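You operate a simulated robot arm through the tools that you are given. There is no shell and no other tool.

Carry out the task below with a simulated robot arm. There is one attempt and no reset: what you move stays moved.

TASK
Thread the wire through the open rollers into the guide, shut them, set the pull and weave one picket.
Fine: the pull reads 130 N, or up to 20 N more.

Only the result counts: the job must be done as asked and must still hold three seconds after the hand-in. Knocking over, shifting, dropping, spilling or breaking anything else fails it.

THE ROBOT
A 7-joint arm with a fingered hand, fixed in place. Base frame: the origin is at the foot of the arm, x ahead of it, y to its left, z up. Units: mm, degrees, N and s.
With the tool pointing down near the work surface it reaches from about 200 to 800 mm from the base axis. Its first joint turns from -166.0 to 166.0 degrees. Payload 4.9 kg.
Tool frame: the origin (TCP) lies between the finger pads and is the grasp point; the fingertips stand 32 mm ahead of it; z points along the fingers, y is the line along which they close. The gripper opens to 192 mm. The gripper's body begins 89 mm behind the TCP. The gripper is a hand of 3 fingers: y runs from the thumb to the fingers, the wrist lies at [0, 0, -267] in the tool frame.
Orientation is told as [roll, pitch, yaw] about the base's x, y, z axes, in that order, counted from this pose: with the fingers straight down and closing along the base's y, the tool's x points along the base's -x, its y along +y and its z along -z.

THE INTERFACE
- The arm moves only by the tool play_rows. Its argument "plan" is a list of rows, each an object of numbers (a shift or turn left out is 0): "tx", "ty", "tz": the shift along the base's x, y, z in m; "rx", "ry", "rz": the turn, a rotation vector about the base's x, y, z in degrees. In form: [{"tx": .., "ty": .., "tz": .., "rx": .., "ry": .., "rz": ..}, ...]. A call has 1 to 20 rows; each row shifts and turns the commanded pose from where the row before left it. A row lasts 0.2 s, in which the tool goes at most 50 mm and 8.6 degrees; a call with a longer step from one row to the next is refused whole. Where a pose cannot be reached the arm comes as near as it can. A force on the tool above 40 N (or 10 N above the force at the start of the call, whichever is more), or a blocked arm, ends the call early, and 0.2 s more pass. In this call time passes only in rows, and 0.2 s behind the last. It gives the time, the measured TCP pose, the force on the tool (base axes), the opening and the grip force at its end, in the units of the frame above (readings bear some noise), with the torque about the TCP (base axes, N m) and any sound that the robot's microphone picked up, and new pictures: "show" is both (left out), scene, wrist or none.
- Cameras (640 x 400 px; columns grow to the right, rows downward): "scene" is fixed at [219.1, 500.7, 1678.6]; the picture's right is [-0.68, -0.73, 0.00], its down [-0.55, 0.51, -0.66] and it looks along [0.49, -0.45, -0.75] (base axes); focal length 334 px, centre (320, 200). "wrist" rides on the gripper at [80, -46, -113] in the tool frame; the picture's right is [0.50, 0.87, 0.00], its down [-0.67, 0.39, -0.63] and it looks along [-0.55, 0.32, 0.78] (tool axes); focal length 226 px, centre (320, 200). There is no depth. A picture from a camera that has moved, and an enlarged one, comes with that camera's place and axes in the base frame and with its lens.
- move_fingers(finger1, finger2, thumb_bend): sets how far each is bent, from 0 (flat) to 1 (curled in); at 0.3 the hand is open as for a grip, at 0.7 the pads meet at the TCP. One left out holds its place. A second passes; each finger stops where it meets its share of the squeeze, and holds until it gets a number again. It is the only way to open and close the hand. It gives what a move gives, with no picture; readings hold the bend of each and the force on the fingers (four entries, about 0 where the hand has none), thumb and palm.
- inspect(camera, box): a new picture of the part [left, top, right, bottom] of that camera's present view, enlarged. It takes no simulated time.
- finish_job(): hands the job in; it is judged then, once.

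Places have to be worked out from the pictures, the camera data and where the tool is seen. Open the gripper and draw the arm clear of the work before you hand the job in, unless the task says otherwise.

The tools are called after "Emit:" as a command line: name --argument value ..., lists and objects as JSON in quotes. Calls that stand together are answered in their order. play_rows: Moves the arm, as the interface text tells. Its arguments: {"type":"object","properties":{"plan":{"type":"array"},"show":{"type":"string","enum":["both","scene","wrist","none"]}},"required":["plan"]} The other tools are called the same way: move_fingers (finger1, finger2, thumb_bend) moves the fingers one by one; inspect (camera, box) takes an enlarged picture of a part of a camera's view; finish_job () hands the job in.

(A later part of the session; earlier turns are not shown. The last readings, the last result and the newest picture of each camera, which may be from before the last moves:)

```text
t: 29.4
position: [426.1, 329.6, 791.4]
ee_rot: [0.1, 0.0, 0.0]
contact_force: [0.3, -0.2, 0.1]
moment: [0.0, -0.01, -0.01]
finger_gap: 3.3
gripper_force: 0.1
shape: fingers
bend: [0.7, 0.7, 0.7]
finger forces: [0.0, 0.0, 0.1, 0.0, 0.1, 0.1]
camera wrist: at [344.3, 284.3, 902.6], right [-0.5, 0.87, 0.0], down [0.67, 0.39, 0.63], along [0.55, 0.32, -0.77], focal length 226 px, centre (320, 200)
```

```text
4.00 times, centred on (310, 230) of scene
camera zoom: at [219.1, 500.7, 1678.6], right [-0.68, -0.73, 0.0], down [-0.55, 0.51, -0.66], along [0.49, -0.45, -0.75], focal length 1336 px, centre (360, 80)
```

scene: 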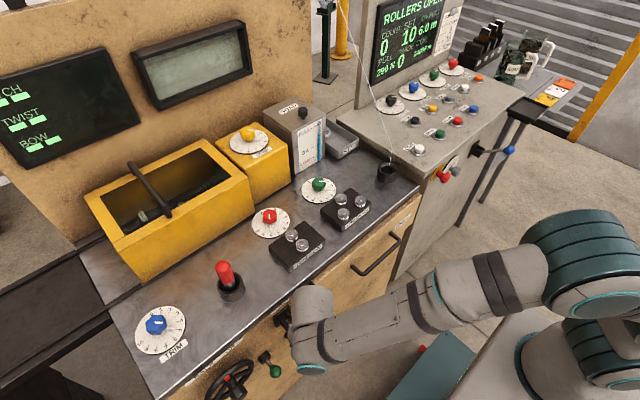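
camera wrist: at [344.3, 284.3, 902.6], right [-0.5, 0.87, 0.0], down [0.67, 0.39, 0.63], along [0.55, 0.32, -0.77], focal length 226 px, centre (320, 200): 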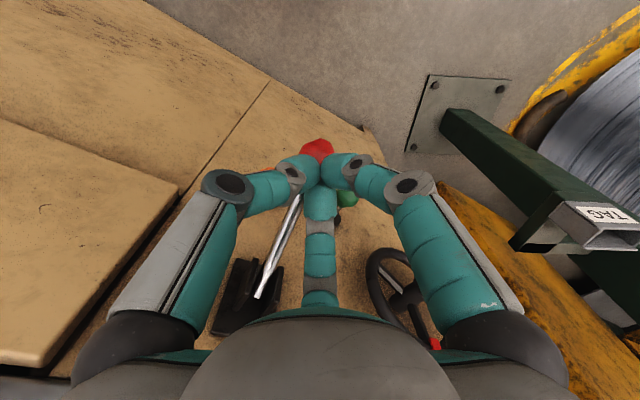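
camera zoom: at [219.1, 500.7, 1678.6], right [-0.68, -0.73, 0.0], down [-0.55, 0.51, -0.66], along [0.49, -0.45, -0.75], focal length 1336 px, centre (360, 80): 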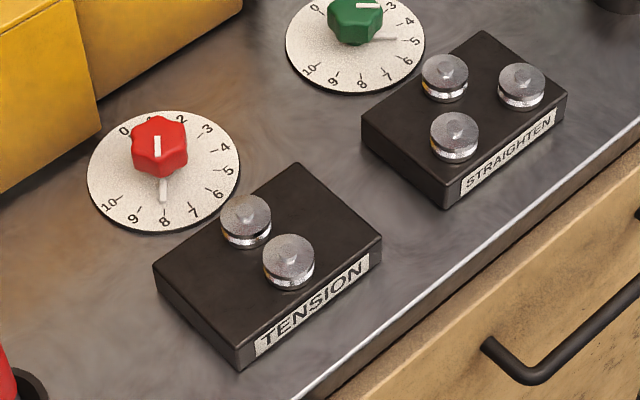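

The ball seems to be at z≈729, close under the fist, with no force yet. I'll push a little further, staying slightly toward the robot so the palm keeps clear of the bracket, and watch for the stop.

Emit:
play_rows --plan '[{"tx": -0.003, "tz": -0.005}, {"tx": -0.003, "tz": -0.005}, {"tz": -0.004}, {"tz": -0.004}]' --show "both"

Emit:
inspect --camera "wrist" --box '[160, 60, 420, 340]'

Emit:
inspect --camera "scene" --box '[300, 0, 480, 120]'

```text
t: 30.4
position: [420.8, 332.7, 776.9]
ee_rot: [0.3, -0.4, -0.1]
contact_force: [3.3, -1.1, 27.9]
moment: [-0.2, -0.15, -0.04]
finger_gap: 4.4
gripper_force: 12.8
shape: fingers
bend: [0.69, 0.72, 0.7]
finger forces: [0.0, 26.0, 0.0, 0.1, 0.0, 0.0]
camera wrist: at [340.1, 285.5, 886.9], right [-0.5, 0.87, 0.0], down [0.67, 0.38, 0.64], along [0.55, 0.32, -0.77], focal length 226 px, centre (320, 200)
```

scene: 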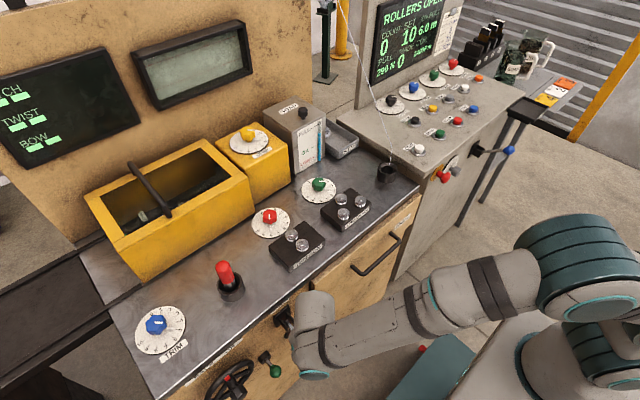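
wrist: 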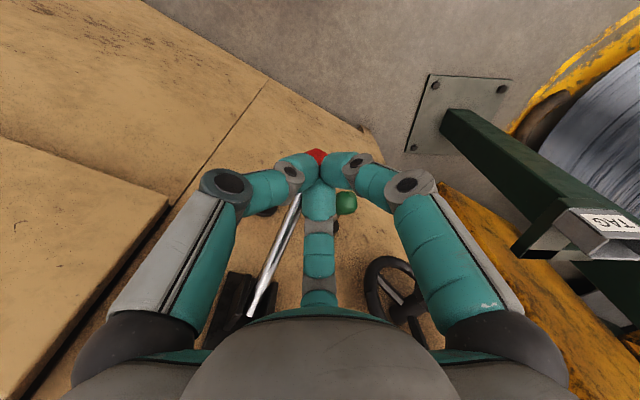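

```text
1.43 times, centred on (290, 200) of wrist
camera zoom: at [340.1, 285.5, 886.9], right [-0.5, 0.87, 0.0], down [0.67, 0.38, 0.64], along [0.55, 0.32, -0.77], focal length 323 px, centre (363, 200)
```

zoom: 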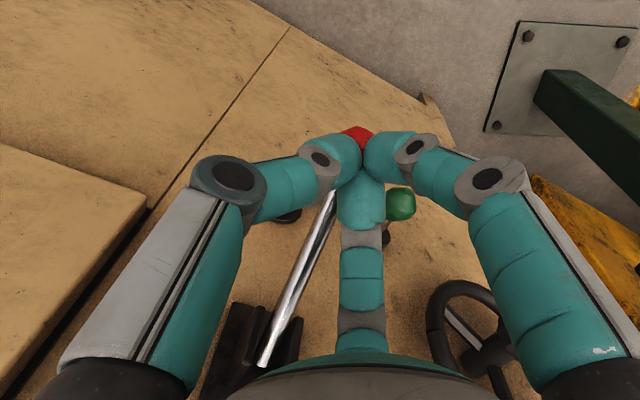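

```text
3.33 times, centred on (390, 60) of scene
camera zoom: at [219.1, 500.7, 1678.6], right [-0.68, -0.73, 0.0], down [-0.55, 0.51, -0.66], along [0.49, -0.45, -0.75], focal length 1113 px, centre (87, 667)
```

zoom: 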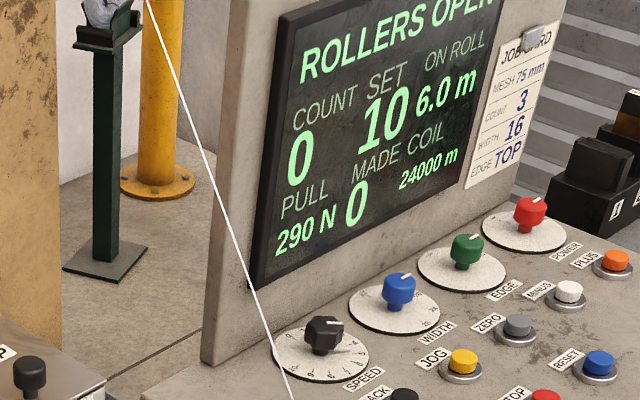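

I met a firm stop (28 N up) with the lever down, yet the display hasn't changed. I'll back off upward and look at the lever and display.

Emit:
play_rows --plan '[{"tx": -0.004, "tz": 0.01}, {"tx": -0.01, "tz": 0.025}, {"tx": -0.01, "tz": 0.04}, {"tx": -0.01, "tz": 0.045}, {"tx": -0.02, "tz": 0.045}, {"tx": -0.02, "tz": 0.045}]' --show "both"

Emit:
inspect --camera "scene" --box '[200, 260, 380, 400]'

Emit:
inspect --camera "wrist" --box '[220, 60, 460, 210]'

Emit:
inspect --camera "scene" --box '[365, 0, 475, 90]'

```text
t: 31.8
position: [343.1, 332.0, 980.7]
ee_rot: [0.1, 0.0, 0.0]
contact_force: [0.1, -0.6, -0.5]
moment: [0.01, -0.01, -0.02]
finger_gap: 3.8
gripper_force: 0.1
shape: fingers
bend: [0.69, 0.7, 0.7]
finger forces: [0.0, 0.0, 0.1, 0.1, 0.1, 0.1]
camera wrist: at [263.0, 286.8, 1092.6], right [-0.5, 0.87, 0.0], down [0.67, 0.39, 0.63], along [0.55, 0.31, -0.78], focal length 226 px, centre (320, 200)
```

scene: 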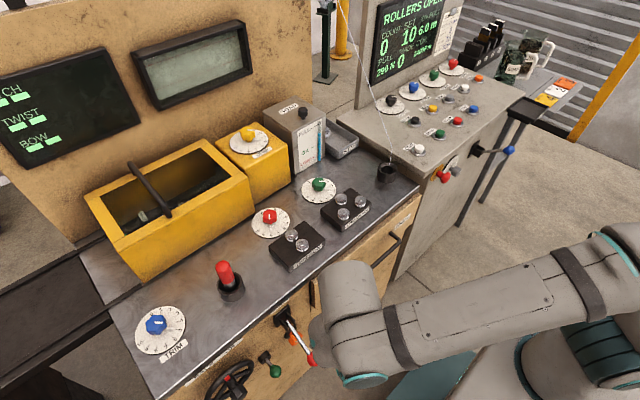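
wrist: 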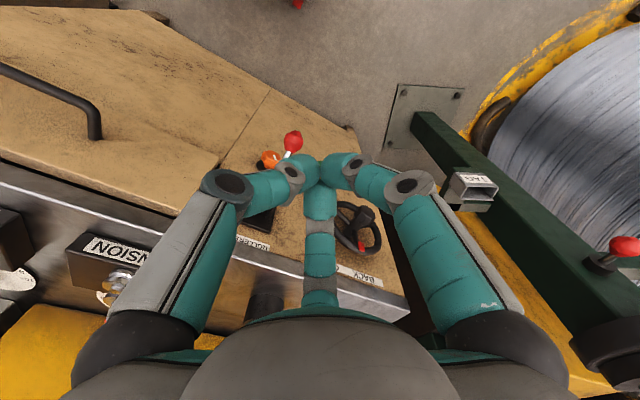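

```text
2.86 times, centred on (290, 330) of scene
camera zoom: at [219.1, 500.7, 1678.6], right [-0.68, -0.73, 0.0], down [-0.55, 0.51, -0.66], along [0.49, -0.45, -0.75], focal length 954 px, centre (406, -171)
```

zoom: 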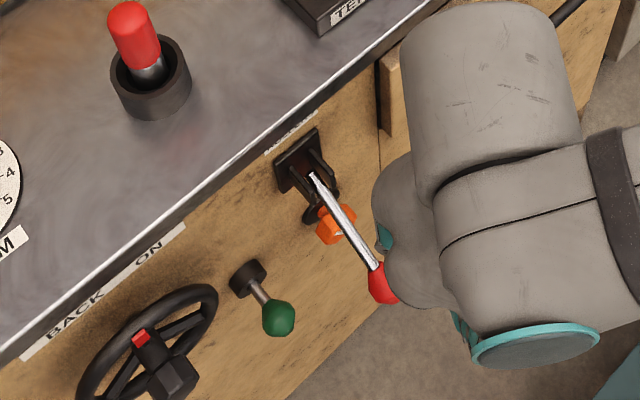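

```text
2.67 times, centred on (340, 135) of wrist
camera zoom: at [263.0, 286.8, 1092.6], right [-0.5, 0.87, 0.0], down [0.67, 0.39, 0.63], along [0.55, 0.31, -0.78], focal length 603 px, centre (267, 373)
```

zoom: 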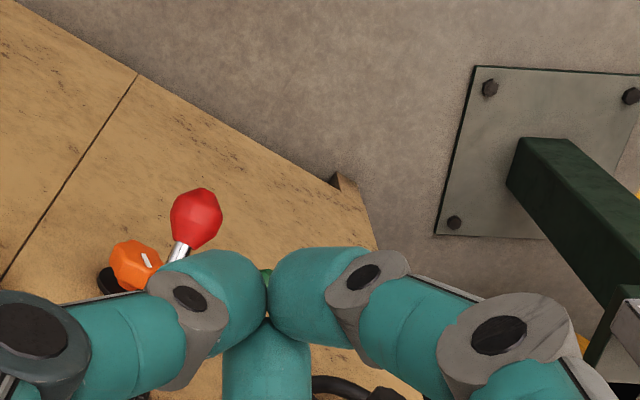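

```text
4.44 times, centred on (420, 45) of scene
camera zoom: at [219.1, 500.7, 1678.6], right [-0.68, -0.73, 0.0], down [-0.55, 0.51, -0.66], along [0.49, -0.45, -0.75], focal length 1484 px, centre (-124, 889)
```

zoom: 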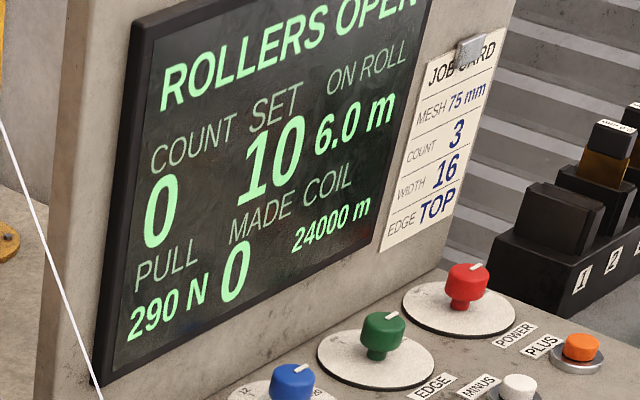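

The lever is at its lower stop but the display still says ROLLERS OPEN — and it changed from NO WIRE only as the lever swung down, so "down" may be the open position and "up" shut. I'll tilt the hand (fingers toward the panel) so I can lift the lever from below, and meanwhile see whether the display changes with time.

Emit:
play_rows --plan '[{"ry": -8}, {"ry": -8}, {"ry": -8, "tx": -0.005}, {"ry": -8, "tx": -0.005}, {"ry": -8}, {"ry": -8}, {"ry": -8}, {"ry": -6}]' --show "both"

Emit:
inspect --camera "scene" --box '[365, 0, 475, 90]'

```text
t: 33.6
position: [334.2, 329.5, 983.1]
ee_rot: [0.2, -62.2, -0.1]
contact_force: [-0.4, 0.2, -0.2]
moment: [0.02, 0.02, 0.0]
finger_gap: 3.9
gripper_force: 0.1
shape: fingers
bend: [0.69, 0.7, 0.7]
finger forces: [0.0, 0.0, 0.1, 0.0, 0.0, 0.0]
camera wrist: at [196.3, 283.9, 964.3], right [-0.24, 0.87, -0.44], down [-0.25, 0.39, 0.89], along [0.94, 0.32, 0.12], focal length 226 px, centre (320, 200)
```

scene: 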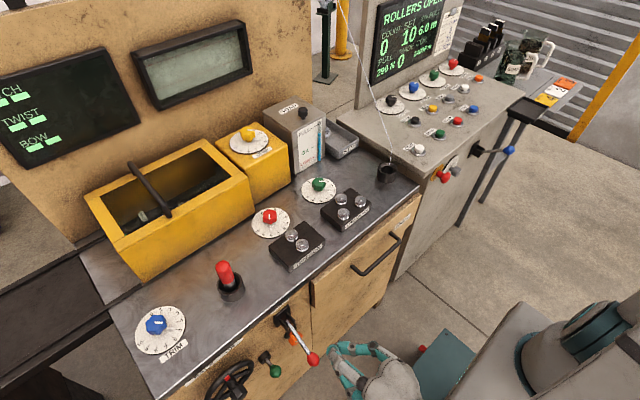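
wrist: 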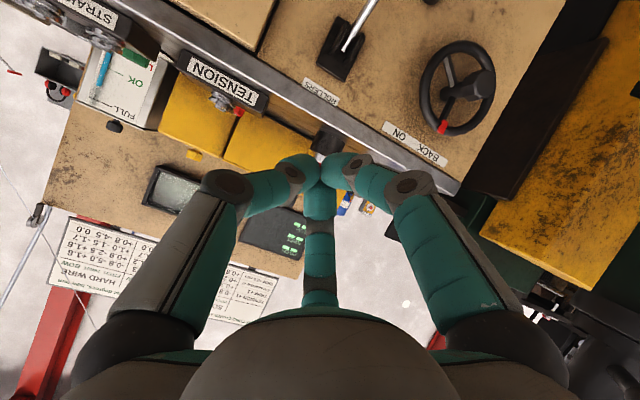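

```text
4.44 times, centred on (420, 45) of scene
camera zoom: at [219.1, 500.7, 1678.6], right [-0.68, -0.73, 0.0], down [-0.55, 0.51, -0.66], along [0.49, -0.45, -0.75], focal length 1484 px, centre (-124, 889)
```

zoom: 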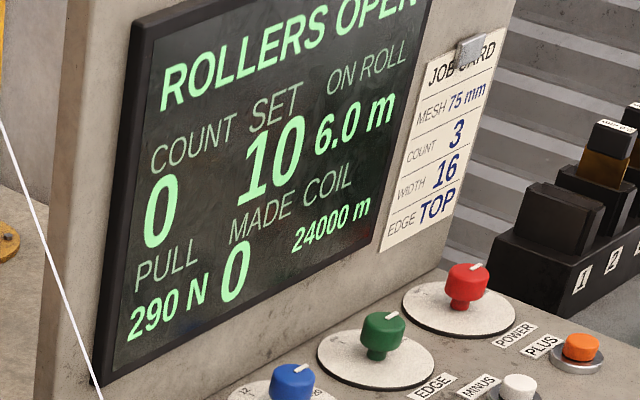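

The tilt works and the wrist camera now faces the panel; I'll check the lever in the enlarged picture and the posted chart.

Emit:
inspect --camera "wrist" --box '[280, 0, 480, 160]'

Emit:
inspect --camera "wrist" --box '[30, 200, 290, 340]'

Emit:
inspect --camera "scene" --box '[230, 280, 350, 400]'

Emit:
inspect --camera "wrist" --box '[0, 0, 300, 190]'

```text
2.50 times, centred on (380, 80) of wrist
camera zoom: at [196.3, 283.9, 964.3], right [-0.24, 0.87, -0.44], down [-0.25, 0.39, 0.89], along [0.94, 0.32, 0.12], focal length 565 px, centre (170, 500)
```

zoom: 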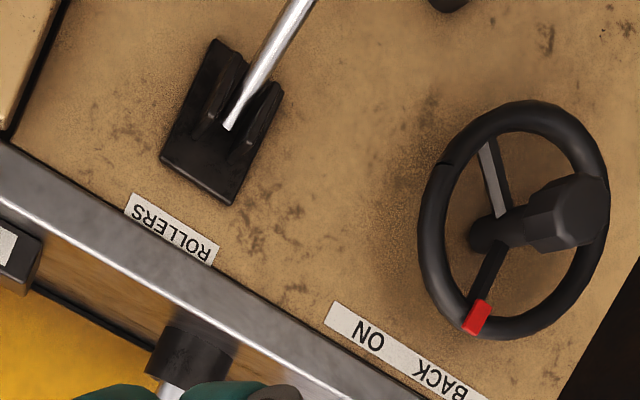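

```text
2.46 times, centred on (160, 270) of wrist
camera zoom: at [196.3, 283.9, 964.3], right [-0.24, 0.87, -0.44], down [-0.25, 0.39, 0.89], along [0.94, 0.32, 0.12], focal length 556 px, centre (714, 28)
```

zoom: 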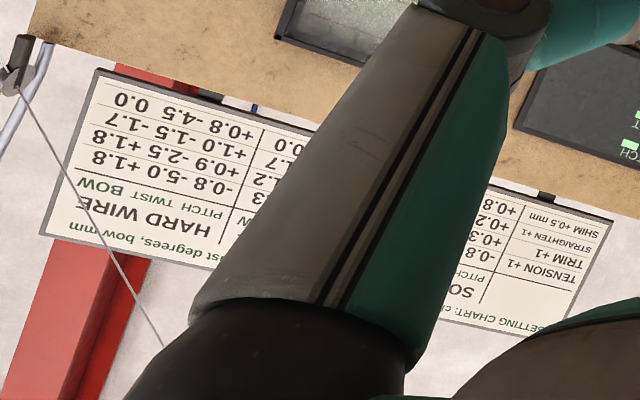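

```text
3.33 times, centred on (290, 340) of scene
camera zoom: at [219.1, 500.7, 1678.6], right [-0.68, -0.73, 0.0], down [-0.55, 0.51, -0.66], along [0.49, -0.45, -0.75], focal length 1113 px, centre (420, -267)
```

zoom: 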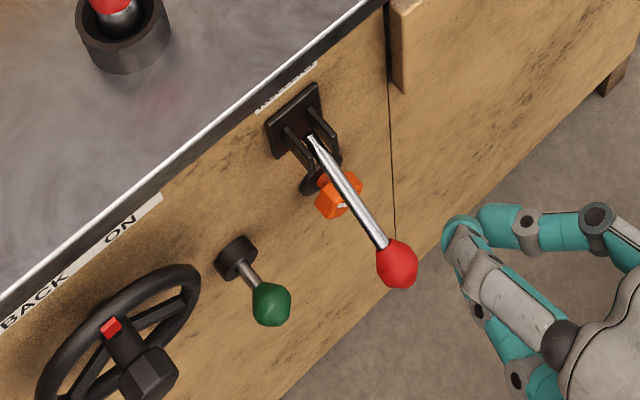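

```text
2.11 times, centred on (150, 95) of wrist
camera zoom: at [196.3, 283.9, 964.3], right [-0.24, 0.87, -0.44], down [-0.25, 0.39, 0.89], along [0.94, 0.32, 0.12], focal length 476 px, centre (678, 421)
```

zoom: 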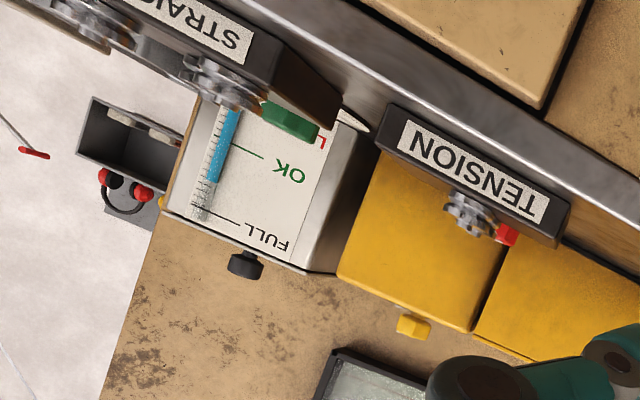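

The lever is at the lower stop. I'll lower the tilted fist in front of the panel, well clear of the lever, to below ball height.

Emit:
play_rows --plan '[{"ty": 0.006, "tz": -0.03}, {"tz": -0.04}, {"tz": -0.04}, {"tz": -0.04}, {"tz": -0.04}, {"tz": -0.04}, {"tz": -0.04}, {"tz": -0.025}]' --show "both"

Emit:
inspect --camera "scene" --box '[230, 280, 430, 400]'

```text
t: 35.4
position: [333.6, 334.8, 689.4]
ee_rot: [0.2, -62.1, -0.1]
contact_force: [0.5, 0.3, 0.5]
moment: [-0.01, 0.01, -0.03]
finger_gap: 3.8
gripper_force: 0.0
shape: fingers
bend: [0.69, 0.7, 0.7]
finger forces: [0.0, 0.0, 0.0, 0.0, 0.0, 0.1]
camera wrist: at [195.7, 288.8, 670.0], right [-0.23, 0.87, -0.44], down [-0.24, 0.39, 0.89], along [0.94, 0.32, 0.12], focal length 226 px, centre (320, 200)
```

scene: 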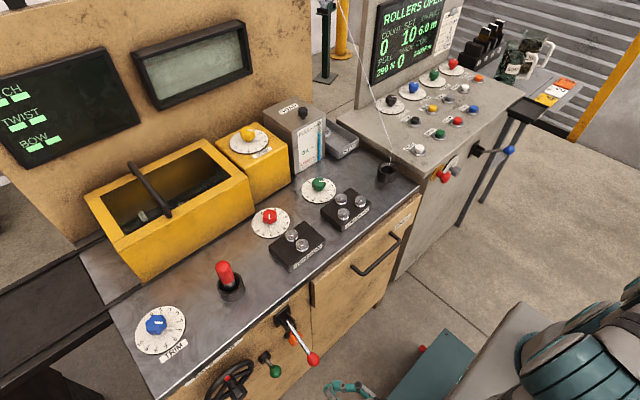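
wrist: 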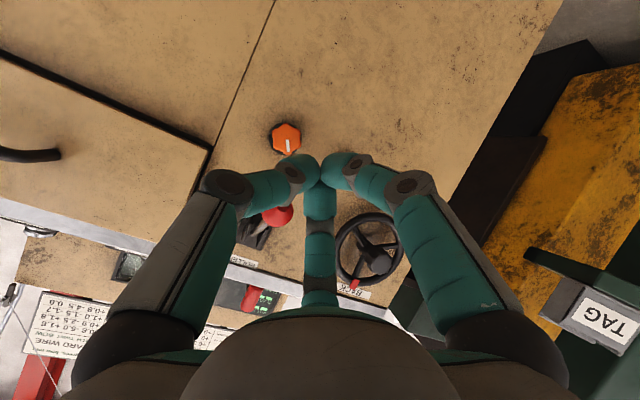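

```text
3.20 times, centred on (330, 340) of scene
camera zoom: at [219.1, 500.7, 1678.6], right [-0.68, -0.73, 0.0], down [-0.55, 0.51, -0.66], along [0.49, -0.45, -0.75], focal length 1069 px, centre (288, -248)
```

zoom: 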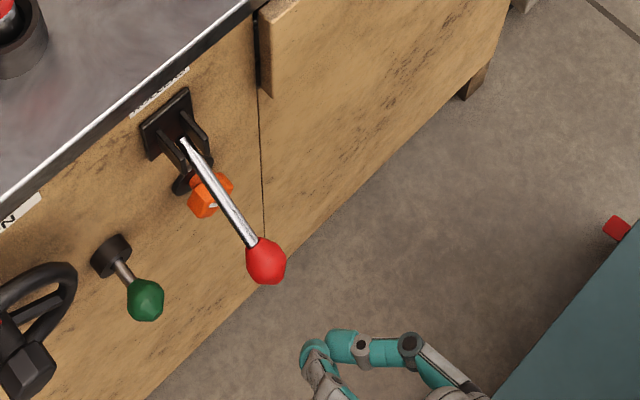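

The ball position is confirmed by the wrist picture. I'll slide the fist forward under the ball with a slight +y shift, so the ball will nest in the groove between finger and thumb.

Emit:
play_rows --plan '[{"tx": 0.01, "ty": 0.005, "tz": -0.006}, {"tx": 0.02, "ty": 0.005}, {"tx": 0.02, "ty": 0.002}, {"tx": 0.015}, {"tx": 0.012}]' --show "both"

Emit:
inspect --camera "scene" --box '[230, 300, 390, 400]'

Emit:
inspect --camera "wrist" --box '[180, 80, 460, 300]'

```text
t: 36.6
position: [410.8, 347.9, 682.8]
ee_rot: [0.1, -62.2, 0.0]
contact_force: [-0.6, -0.8, 0.1]
moment: [0.05, 0.01, 0.02]
finger_gap: 3.9
gripper_force: 0.2
shape: fingers
bend: [0.69, 0.7, 0.7]
finger forces: [0.1, 0.0, 0.0, 0.1, 0.0, 0.0]
camera wrist: at [273.9, 302.3, 664.2], right [-0.24, 0.87, -0.44], down [-0.24, 0.39, 0.89], along [0.94, 0.32, 0.12], focal length 226 px, centre (320, 200)
```

scene: 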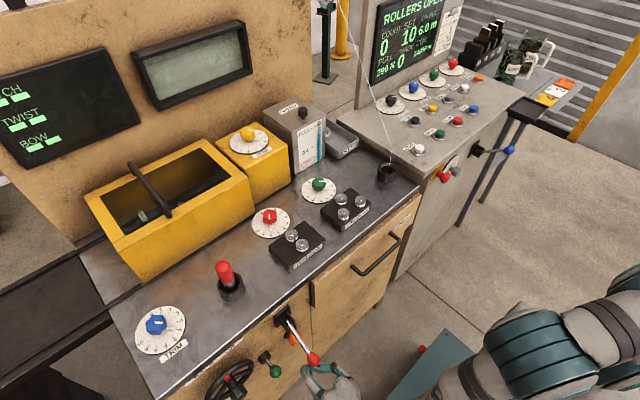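
wrist: 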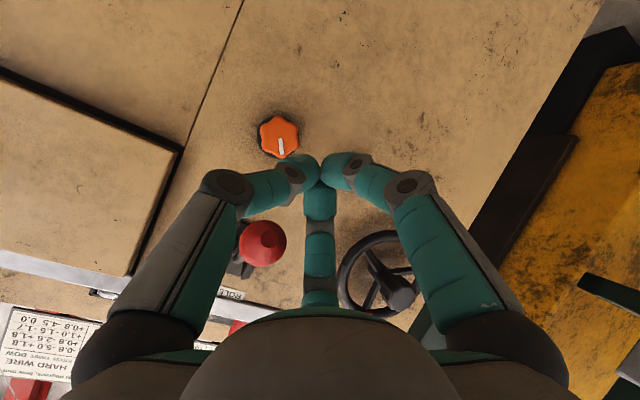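

```text
4.00 times, centred on (310, 350) of scene
camera zoom: at [219.1, 500.7, 1678.6], right [-0.68, -0.73, 0.0], down [-0.55, 0.51, -0.66], along [0.49, -0.45, -0.75], focal length 1336 px, centre (360, -400)
```

zoom: 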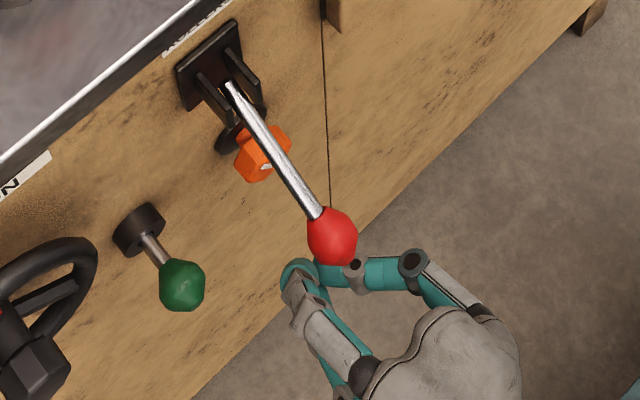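

```text
1.82 times, centred on (320, 190) of wrist
camera zoom: at [273.9, 302.3, 664.2], right [-0.24, 0.87, -0.44], down [-0.24, 0.39, 0.89], along [0.94, 0.32, 0.12], focal length 411 px, centre (320, 218)
```

zoom: 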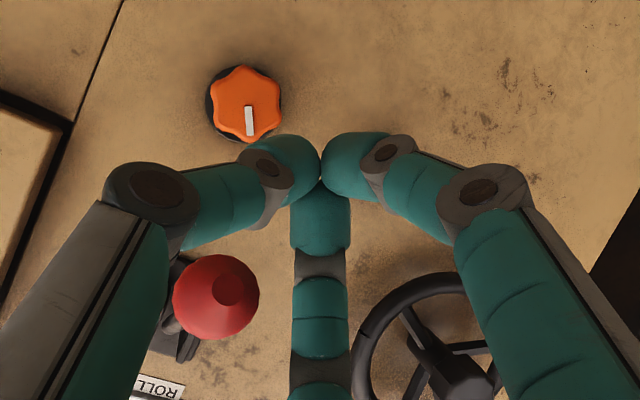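

The ball sits above the fist between thumb and finger. I now lift, following the lever's arc, halfway first.

Emit:
play_rows --plan '[{"tz": 0.008}, {"tz": 0.008}, {"tx": -0.003, "tz": 0.007}, {"tx": -0.004, "tz": 0.007}, {"tx": -0.003, "tz": 0.007}, {"tx": -0.002, "tz": 0.007}, {"tx": -0.002, "tz": 0.007}, {"tx": -0.002, "tz": 0.008}, {"tx": -0.001, "tz": 0.008}, {"tz": 0.008}]' --show "both"

Emit:
inspect --camera "scene" --box '[230, 280, 390, 400]'

Emit:
inspect --camera "wrist" --box '[180, 80, 460, 300]'

Emit:
inspect --camera "scene" --box '[365, 0, 475, 90]'

```text
t: 38.8
position: [393.7, 349.3, 759.4]
ee_rot: [0.3, -62.1, -0.3]
contact_force: [-11.4, -1.9, -5.9]
moment: [0.13, 0.05, -0.22]
finger_gap: 3.1
gripper_force: 6.4
shape: fingers
bend: [0.69, 0.7, 0.7]
finger forces: [0.0, 0.1, 0.1, 0.0, 12.9, 0.0]
camera wrist: at [257.0, 303.3, 739.8], right [-0.23, 0.87, -0.44], down [-0.25, 0.38, 0.89], along [0.94, 0.32, 0.12], focal length 226 px, centre (320, 200)
```

scene: 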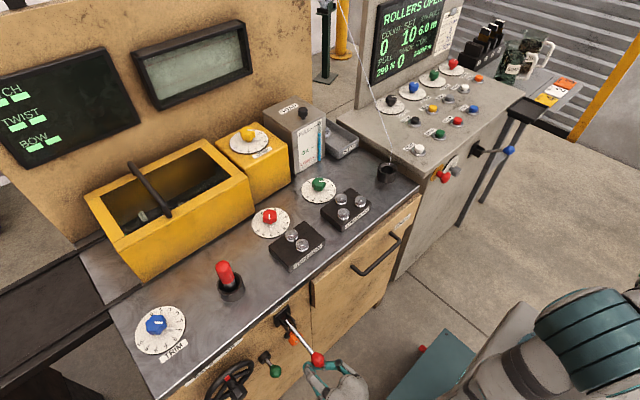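
wrist: 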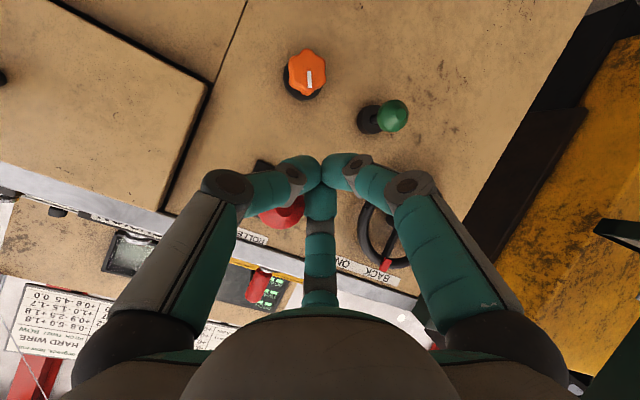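

```text
3.33 times, centred on (310, 340) of scene
camera zoom: at [219.1, 500.7, 1678.6], right [-0.68, -0.73, 0.0], down [-0.55, 0.51, -0.66], along [0.49, -0.45, -0.75], focal length 1113 px, centre (353, -267)
```

zoom: 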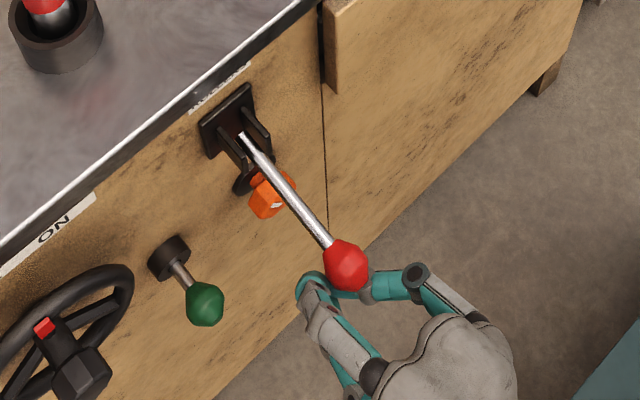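

```text
1.82 times, centred on (320, 190) of wrist
camera zoom: at [257.0, 303.3, 739.8], right [-0.23, 0.87, -0.44], down [-0.25, 0.38, 0.89], along [0.94, 0.32, 0.12], focal length 411 px, centre (320, 218)
```

zoom: 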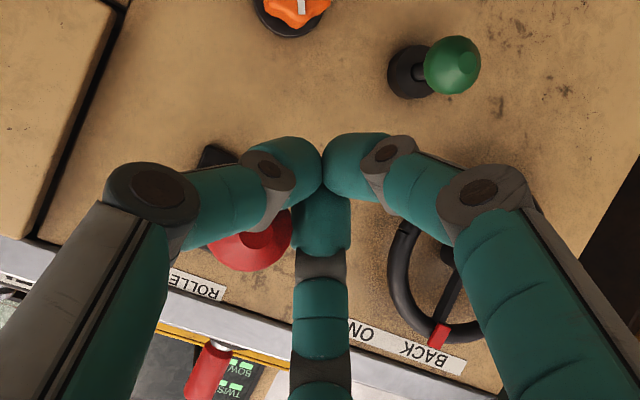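

```text
4.44 times, centred on (420, 45) of scene
camera zoom: at [219.1, 500.7, 1678.6], right [-0.68, -0.73, 0.0], down [-0.55, 0.51, -0.66], along [0.49, -0.45, -0.75], focal length 1484 px, centre (-124, 889)
```

zoom: 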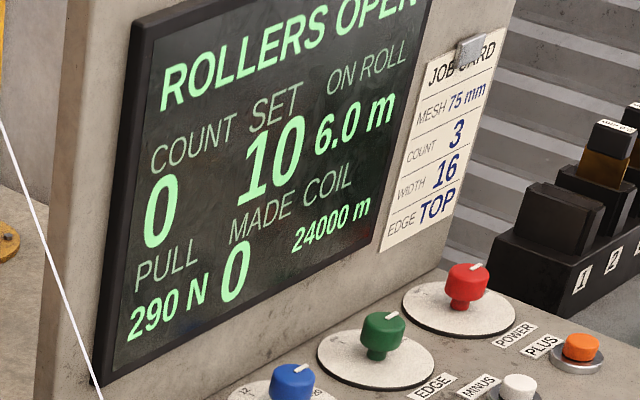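

The lever is lifted to horizontal (ball ≈(410,329,797)); there is some push in -x on the thumb, so I'll ease back a little and continue lifting along the arc.

Emit:
play_rows --plan '[{"tx": -0.007, "tz": 0.004}, {"tz": 0.008}, {"tz": 0.008}, {"tx": 0.001, "tz": 0.008}, {"tx": 0.002, "tz": 0.008}, {"tx": 0.003, "tz": 0.008}, {"tx": 0.004, "tz": 0.008}, {"tx": 0.004, "tz": 0.007}]' --show "both"

Emit:
inspect --camera "scene" --box '[230, 280, 390, 400]'

Emit:
inspect --camera "wrist" --box '[180, 80, 460, 300]'

Emit:
inspect --camera "scene" --box '[365, 0, 475, 90]'

```text
t: 40.6
position: [401.4, 348.7, 816.6]
ee_rot: [0.1, -62.2, 0.0]
contact_force: [-1.3, 0.1, 0.9]
moment: [0.01, 0.0, 0.0]
finger_gap: 3.2
gripper_force: 0.1
shape: fingers
bend: [0.69, 0.7, 0.7]
finger forces: [0.0, 0.0, 0.0, 0.0, 0.0, 0.1]
camera wrist: at [264.1, 301.9, 797.5], right [-0.24, 0.87, -0.44], down [-0.24, 0.39, 0.89], along [0.94, 0.32, 0.12], focal length 226 px, centre (320, 200)
```

scene: 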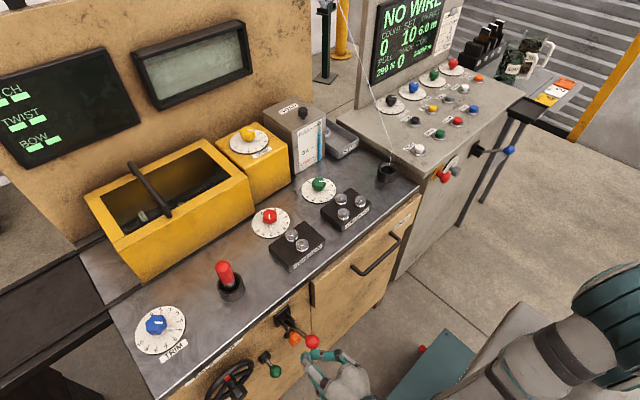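
wrist: 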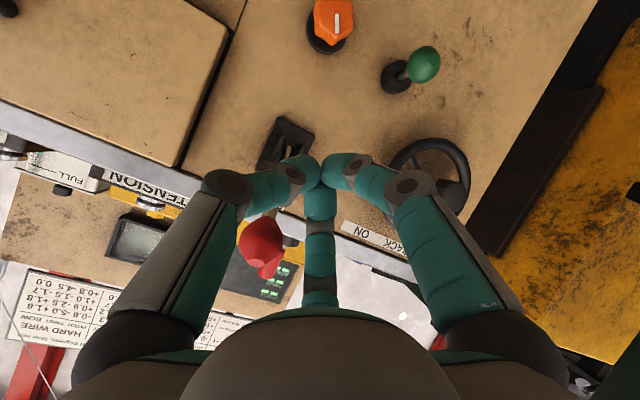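

```text
3.33 times, centred on (310, 340) of scene
camera zoom: at [219.1, 500.7, 1678.6], right [-0.68, -0.73, 0.0], down [-0.55, 0.51, -0.66], along [0.49, -0.45, -0.75], focal length 1113 px, centre (353, -267)
```

zoom: 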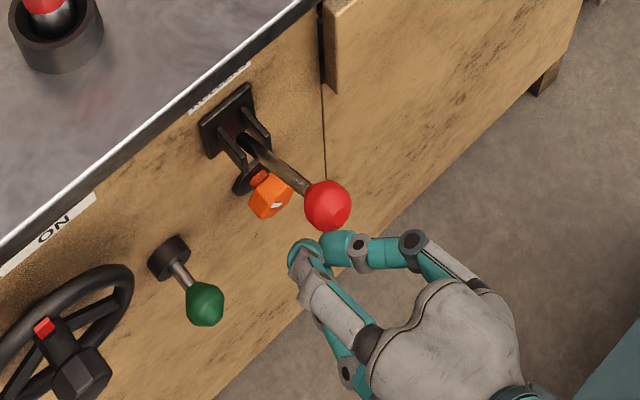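

```text
1.82 times, centred on (320, 190) of wrist
camera zoom: at [264.1, 301.9, 797.5], right [-0.24, 0.87, -0.44], down [-0.24, 0.39, 0.89], along [0.94, 0.32, 0.12], focal length 411 px, centre (320, 218)
```

zoom: 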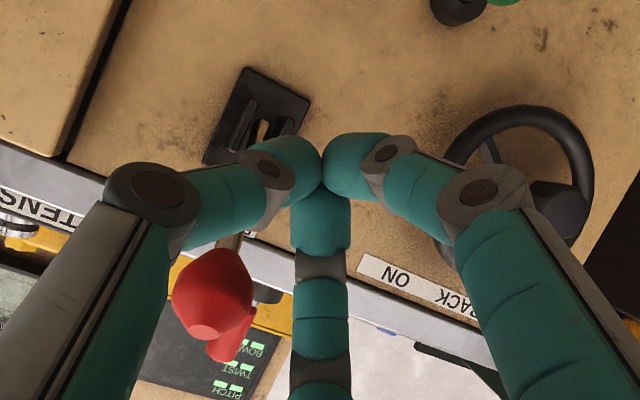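

```text
4.44 times, centred on (420, 45) of scene
camera zoom: at [219.1, 500.7, 1678.6], right [-0.68, -0.73, 0.0], down [-0.55, 0.51, -0.66], along [0.49, -0.45, -0.75], focal length 1484 px, centre (-124, 889)
```

zoom: 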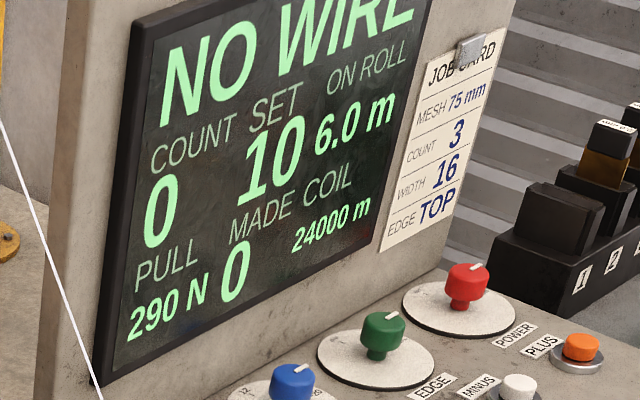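

With the lever up again the display reads NO WIRE, and with it down ROLLERS OPEN: so down = open, up = shut, and my pass was made with shut rollers. I'll open the rollers (lever down), redo the threading, then shut them. First, back away and turn the hand upright.

Emit:
play_rows --plan '[{"tx": -0.02, "tz": -0.006}, {"tx": -0.04}, {"tx": -0.04}, {"tz": 0.03, "ry": 8}, {"tz": 0.04, "ry": 8}, {"tz": 0.04, "ry": 8}, {"tz": 0.04, "ry": 8}, {"tz": 0.03, "ry": 8}, {"tz": 0.02, "ry": 8}, {"ty": -0.01, "ry": 8}, {"ty": -0.009, "ry": 6.1}]' --show "both"

Emit:
inspect --camera "scene" --box '[230, 180, 390, 280]'

```text
t: 43.0
position: [301.3, 327.9, 1010.4]
ee_rot: [0.1, 0.1, 0.0]
contact_force: [0.8, 0.2, -0.5]
moment: [-0.01, 0.04, 0.02]
finger_gap: 3.1
gripper_force: 0.1
shape: fingers
bend: [0.69, 0.7, 0.7]
finger forces: [0.1, 0.0, 0.0, 0.0, 0.0, 0.1]
camera wrist: at [221.0, 282.3, 1121.1], right [-0.5, 0.87, 0.0], down [0.67, 0.39, 0.63], along [0.55, 0.32, -0.78], focal length 226 px, centre (320, 200)
```

scene: 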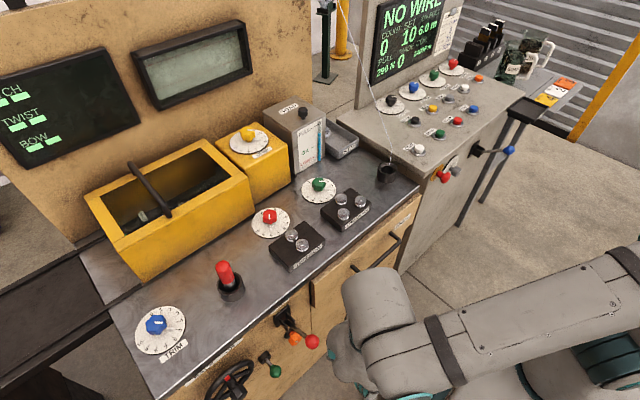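
wrist: 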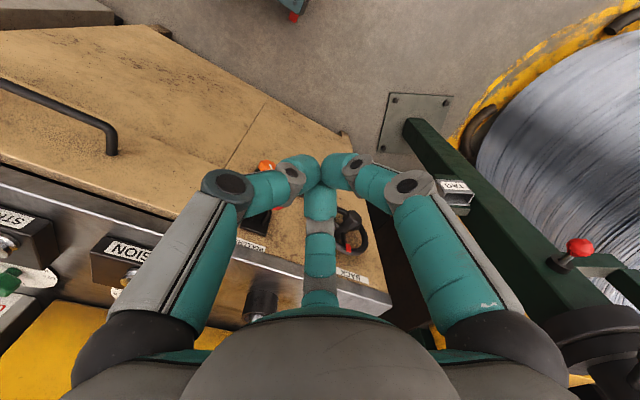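

```text
4.00 times, centred on (310, 230) of scene
camera zoom: at [219.1, 500.7, 1678.6], right [-0.68, -0.73, 0.0], down [-0.55, 0.51, -0.66], along [0.49, -0.45, -0.75], focal length 1336 px, centre (360, 80)
```

zoom: 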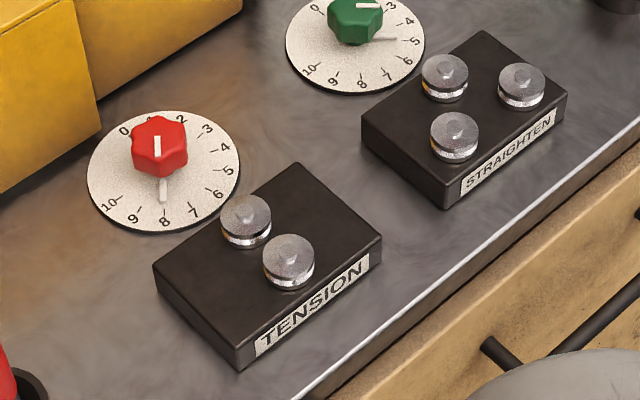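

Moving over the ball again and pushing the lever down to open the rollers.

Emit:
play_rows --plan '[{"tx": 0.03}, {"tx": 0.032}, {"tx": 0.032}, {"tx": 0.03, "tz": -0.01}, {"tz": -0.03}, {"tz": -0.03}, {"tz": -0.012}, {"tz": -0.01}, {"tz": -0.01}, {"tx": -0.001, "tz": -0.01}, {"tx": -0.002, "tz": -0.01}, {"tx": -0.001, "tz": -0.01}, {"tx": -0.001, "tz": -0.01}, {"tz": -0.01}, {"tz": -0.01}, {"tz": -0.008}]' --show "both"

Emit:
inspect --camera "scene" --box '[365, 0, 475, 90]'

Emit:
inspect --camera "wrist" --box '[220, 60, 420, 200]'

```text
t: 46.4
position: [419.5, 326.7, 840.3]
ee_rot: [0.1, 0.1, 0.0]
contact_force: [0.2, 0.7, 0.0]
moment: [0.01, -0.05, -0.01]
finger_gap: 3.3
gripper_force: 0.1
shape: fingers
bend: [0.69, 0.7, 0.7]
finger forces: [0.0, 0.0, 0.0, 0.0, 0.0, 0.0]
camera wrist: at [339.7, 281.2, 952.2], right [-0.5, 0.87, 0.0], down [0.67, 0.39, 0.63], along [0.55, 0.32, -0.77], focal length 226 px, centre (320, 200)
```

scene: 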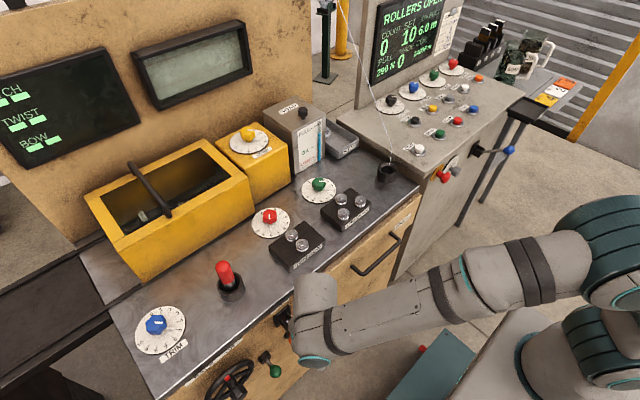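
wrist: 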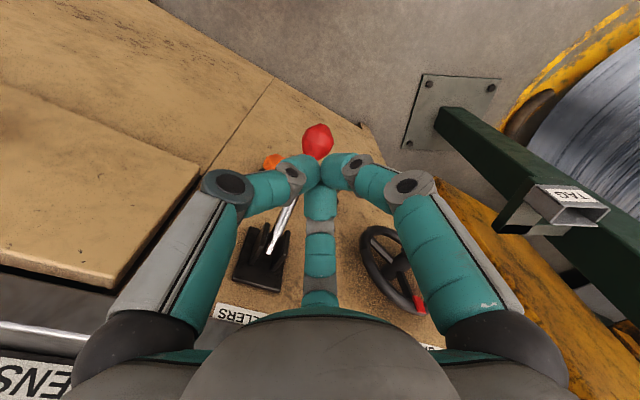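

```text
4.44 times, centred on (420, 45) of scene
camera zoom: at [219.1, 500.7, 1678.6], right [-0.68, -0.73, 0.0], down [-0.55, 0.51, -0.66], along [0.49, -0.45, -0.75], focal length 1484 px, centre (-124, 889)
```

zoom: 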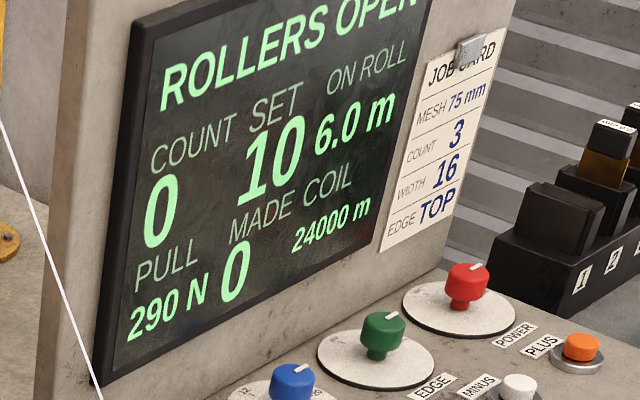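

```text
2.86 times, centred on (320, 130) of wrist
camera zoom: at [339.7, 281.2, 952.2], right [-0.5, 0.87, 0.0], down [0.67, 0.39, 0.63], along [0.55, 0.32, -0.77], focal length 646 px, centre (320, 400)
```

zoom: 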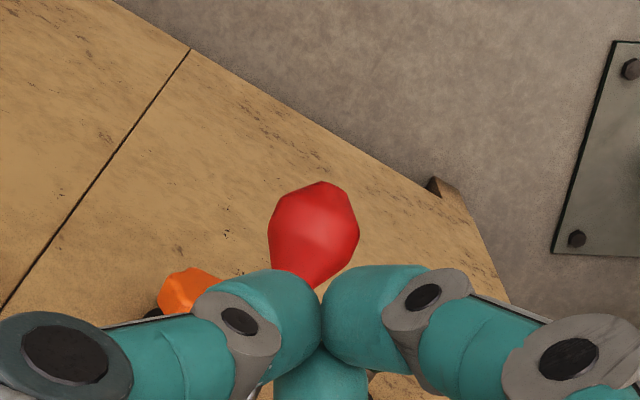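

Rollers show OPEN again. Now I rise, open the hand partway and go back above the peg in the guide cup.

Emit:
play_rows --plan '[{"tx": -0.005, "tz": 0.03}, {"tx": -0.005, "tz": 0.045}, {"tz": 0.045}, {"tz": 0.045}, {"tz": 0.045}, {"tz": 0.03}]' --show "none"

Emit:
move_fingers --finger1 0.48 --finger2 0.48 --thumb_bend 0.48

Emit:
inspect --camera "scene" --box '[230, 180, 390, 280]'

```text
t: 47.8
position: [408.6, 326.8, 1080.9]
ee_rot: [0.0, 0.1, 0.1]
contact_force: [0.3, 0.0, -0.6]
moment: [0.01, -0.02, 0.01]
finger_gap: 3.3
gripper_force: 0.0
shape: fingers
bend: [0.69, 0.7, 0.7]
finger forces: [0.0, 0.0, 0.1, 0.0, 0.0, 0.1]
```

```text
t: 48.8
position: [409.5, 326.9, 1080.1]
ee_rot: [0.2, 0.0, 0.0]
contact_force: [0.5, 0.0, -0.1]
moment: [0.0, -0.01, 0.01]
finger_gap: 92.5
gripper_force: 0.0
shape: fingers
bend: [0.48, 0.48, 0.48]
finger forces: [0.1, 0.0, 0.0, 0.0, 0.0, 0.1]
```

```text
4.00 times, centred on (310, 230) of scene
camera zoom: at [219.1, 500.7, 1678.6], right [-0.68, -0.73, 0.0], down [-0.55, 0.51, -0.66], along [0.49, -0.45, -0.75], focal length 1336 px, centre (360, 80)
```

zoom: 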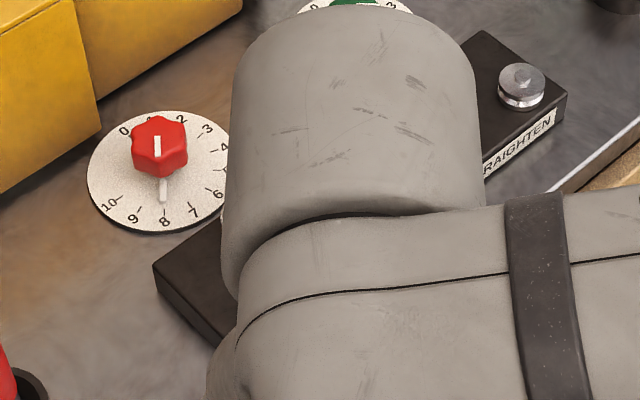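

Hand open; now moving over the peg at z≈1080.

Emit:
play_rows --plan '[{"tx": 0.04, "ty": 0.012}, {"tx": 0.04, "ty": 0.012}, {"tx": 0.04, "ty": 0.012}, {"tx": 0.04, "ty": 0.012}, {"tx": 0.04, "ty": 0.012}, {"tx": 0.0405, "ty": 0.0127}]' --show "wrist"

Emit:
inspect --camera "wrist" --box '[160, 60, 480, 260]'

```text
t: 50.4
position: [648.7, 397.4, 1168.7]
ee_rot: [4.5, -5.8, -0.3]
contact_force: [-1.7, -2.1, 8.6]
moment: [0.11, -0.11, 0.03]
finger_gap: 92.2
gripper_force: 0.1
shape: fingers
bend: [0.48, 0.48, 0.48]
finger forces: [0.0, 0.1, 0.0, 0.1, 0.0, 0.0]
stopped in row 6: the arm was blocked; the commanded pose is now the measured one
camera wrist: at [557.0, 343.9, 1267.4], right [-0.5, 0.87, 0.02], down [0.6, 0.33, 0.72], along [0.62, 0.37, -0.69], focal length 226 px, centre (320, 200)
```

wrist: 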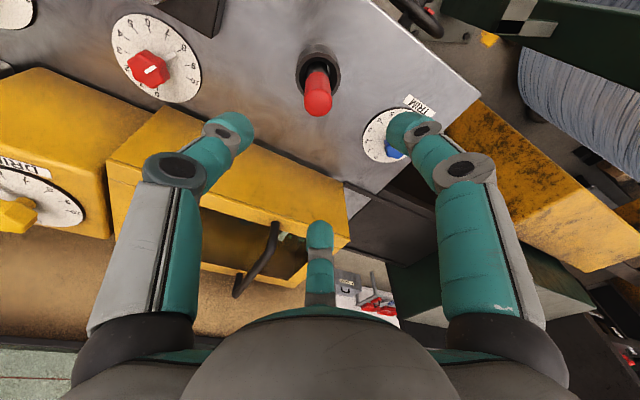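

```text
2.00 times, centred on (320, 160) of wrist
camera zoom: at [557.0, 343.9, 1267.4], right [-0.5, 0.87, 0.02], down [0.6, 0.33, 0.72], along [0.62, 0.37, -0.69], focal length 452 px, centre (320, 280)
```

zoom: 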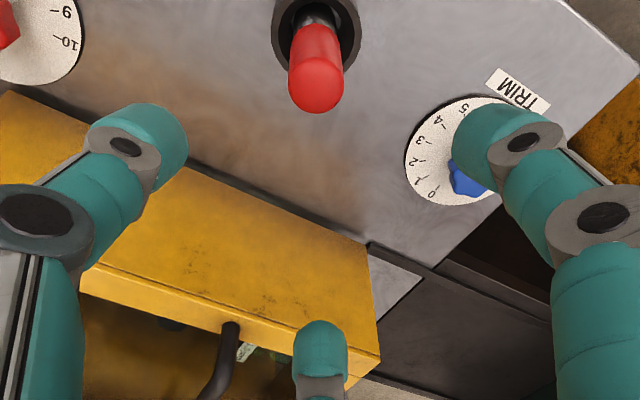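

The arm was blocked and ended higher and slightly tilted (z≈1169). I'll look at the whole scene before going on.

Emit:
inspect --camera "scene" --box '[0, 0, 640, 400]'

```text
1.00 times, centred on (320, 200) of scene (not enlarged: the box is as wide or as high as the picture)
camera zoom: at [219.1, 500.7, 1678.6], right [-0.68, -0.73, 0.0], down [-0.55, 0.51, -0.66], along [0.49, -0.45, -0.75], focal length 334 px, centre (320, 200)
```

zoom: 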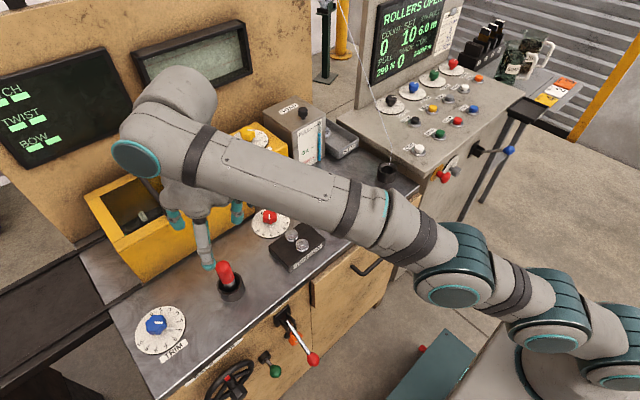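

The arm is near full stretch; nothing was disturbed. I'll lower gradually while turning the hand back upright over the peg.

Emit:
play_rows --plan '[{"tz": -0.015, "rx": -1.1, "ry": 1.4}, {"tz": -0.02, "rx": -1.1, "ry": 1.5}, {"tz": -0.02, "rx": -1.1, "ry": 1.5}, {"tz": -0.02, "rx": -1.1, "ry": 1.4}]' --show "wrist"

Emit:
inspect --camera "wrist" --box '[160, 60, 480, 260]'

```text
t: 51.4
position: [642.9, 395.4, 1071.0]
ee_rot: [-0.9, 1.3, 0.0]
contact_force: [0.1, 0.0, 1.8]
moment: [0.0, 0.04, -0.02]
finger_gap: 92.5
gripper_force: 0.0
shape: fingers
bend: [0.48, 0.48, 0.48]
finger forces: [0.1, 0.0, 0.1, 0.0, 0.0, 0.0]
out of reach, approached as far as the arm can: row 2
camera wrist: at [565.6, 352.1, 1185.0], right [-0.5, 0.87, 0.0], down [0.69, 0.4, 0.61], along [0.53, 0.3, -0.79], focal length 226 px, centre (320, 200)
```

wrist: 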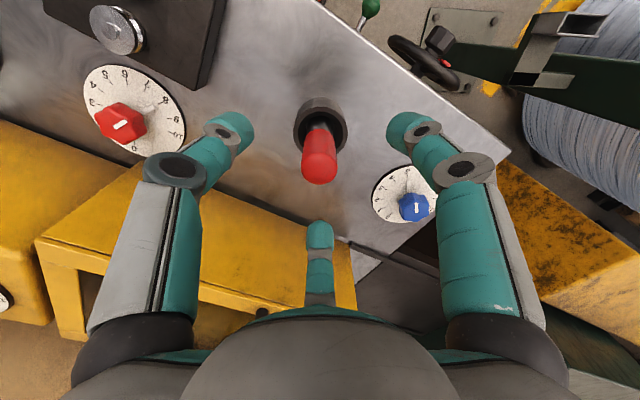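

```text
2.00 times, centred on (320, 160) of wrist
camera zoom: at [565.6, 352.1, 1185.0], right [-0.5, 0.87, 0.0], down [0.69, 0.4, 0.61], along [0.53, 0.3, -0.79], focal length 452 px, centre (320, 280)
```

zoom: 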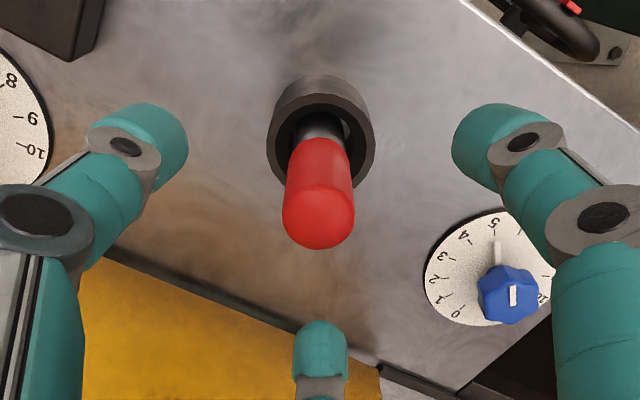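

Upright again to ~1°, slightly short in x and y. I correct and descend onto the peg.

Emit:
play_rows --plan '[{"tx": 0.0065, "ty": 0.0045, "tz": -0.006, "rx": 0.9, "ry": -1.3}, {"tz": -0.012}, {"tz": -0.012}]' --show "wrist"

Emit:
inspect --camera "wrist" --box '[160, 60, 480, 260]'

```text
t: 52.2
position: [650.1, 397.7, 1041.0]
ee_rot: [-0.1, 0.2, 0.0]
contact_force: [0.5, -1.0, 1.4]
moment: [0.02, 0.03, 0.02]
finger_gap: 92.5
gripper_force: 0.0
shape: fingers
bend: [0.48, 0.48, 0.48]
finger forces: [0.0, 0.0, 0.0, 0.1, 0.0, 0.1]
camera wrist: at [570.2, 353.3, 1152.7], right [-0.5, 0.87, 0.0], down [0.67, 0.39, 0.63], along [0.54, 0.31, -0.78], focal length 226 px, centre (320, 200)
```

wrist: 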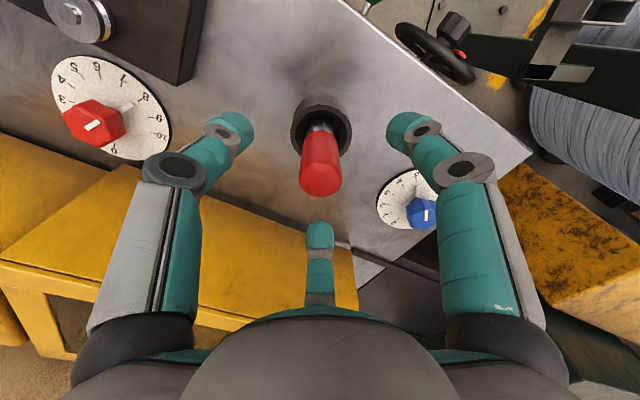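

```text
2.00 times, centred on (320, 160) of wrist
camera zoom: at [570.2, 353.3, 1152.7], right [-0.5, 0.87, 0.0], down [0.67, 0.39, 0.63], along [0.54, 0.31, -0.78], focal length 452 px, centre (320, 280)
```

zoom: 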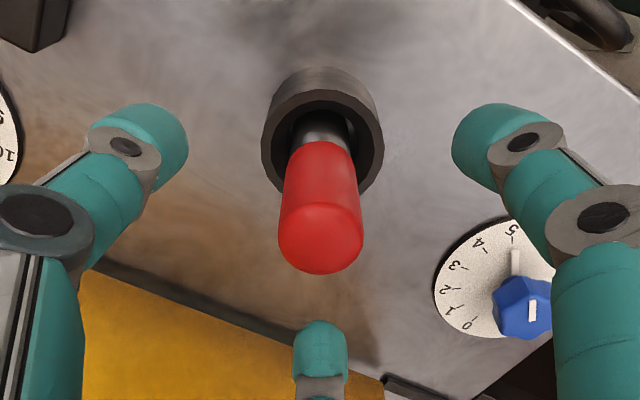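

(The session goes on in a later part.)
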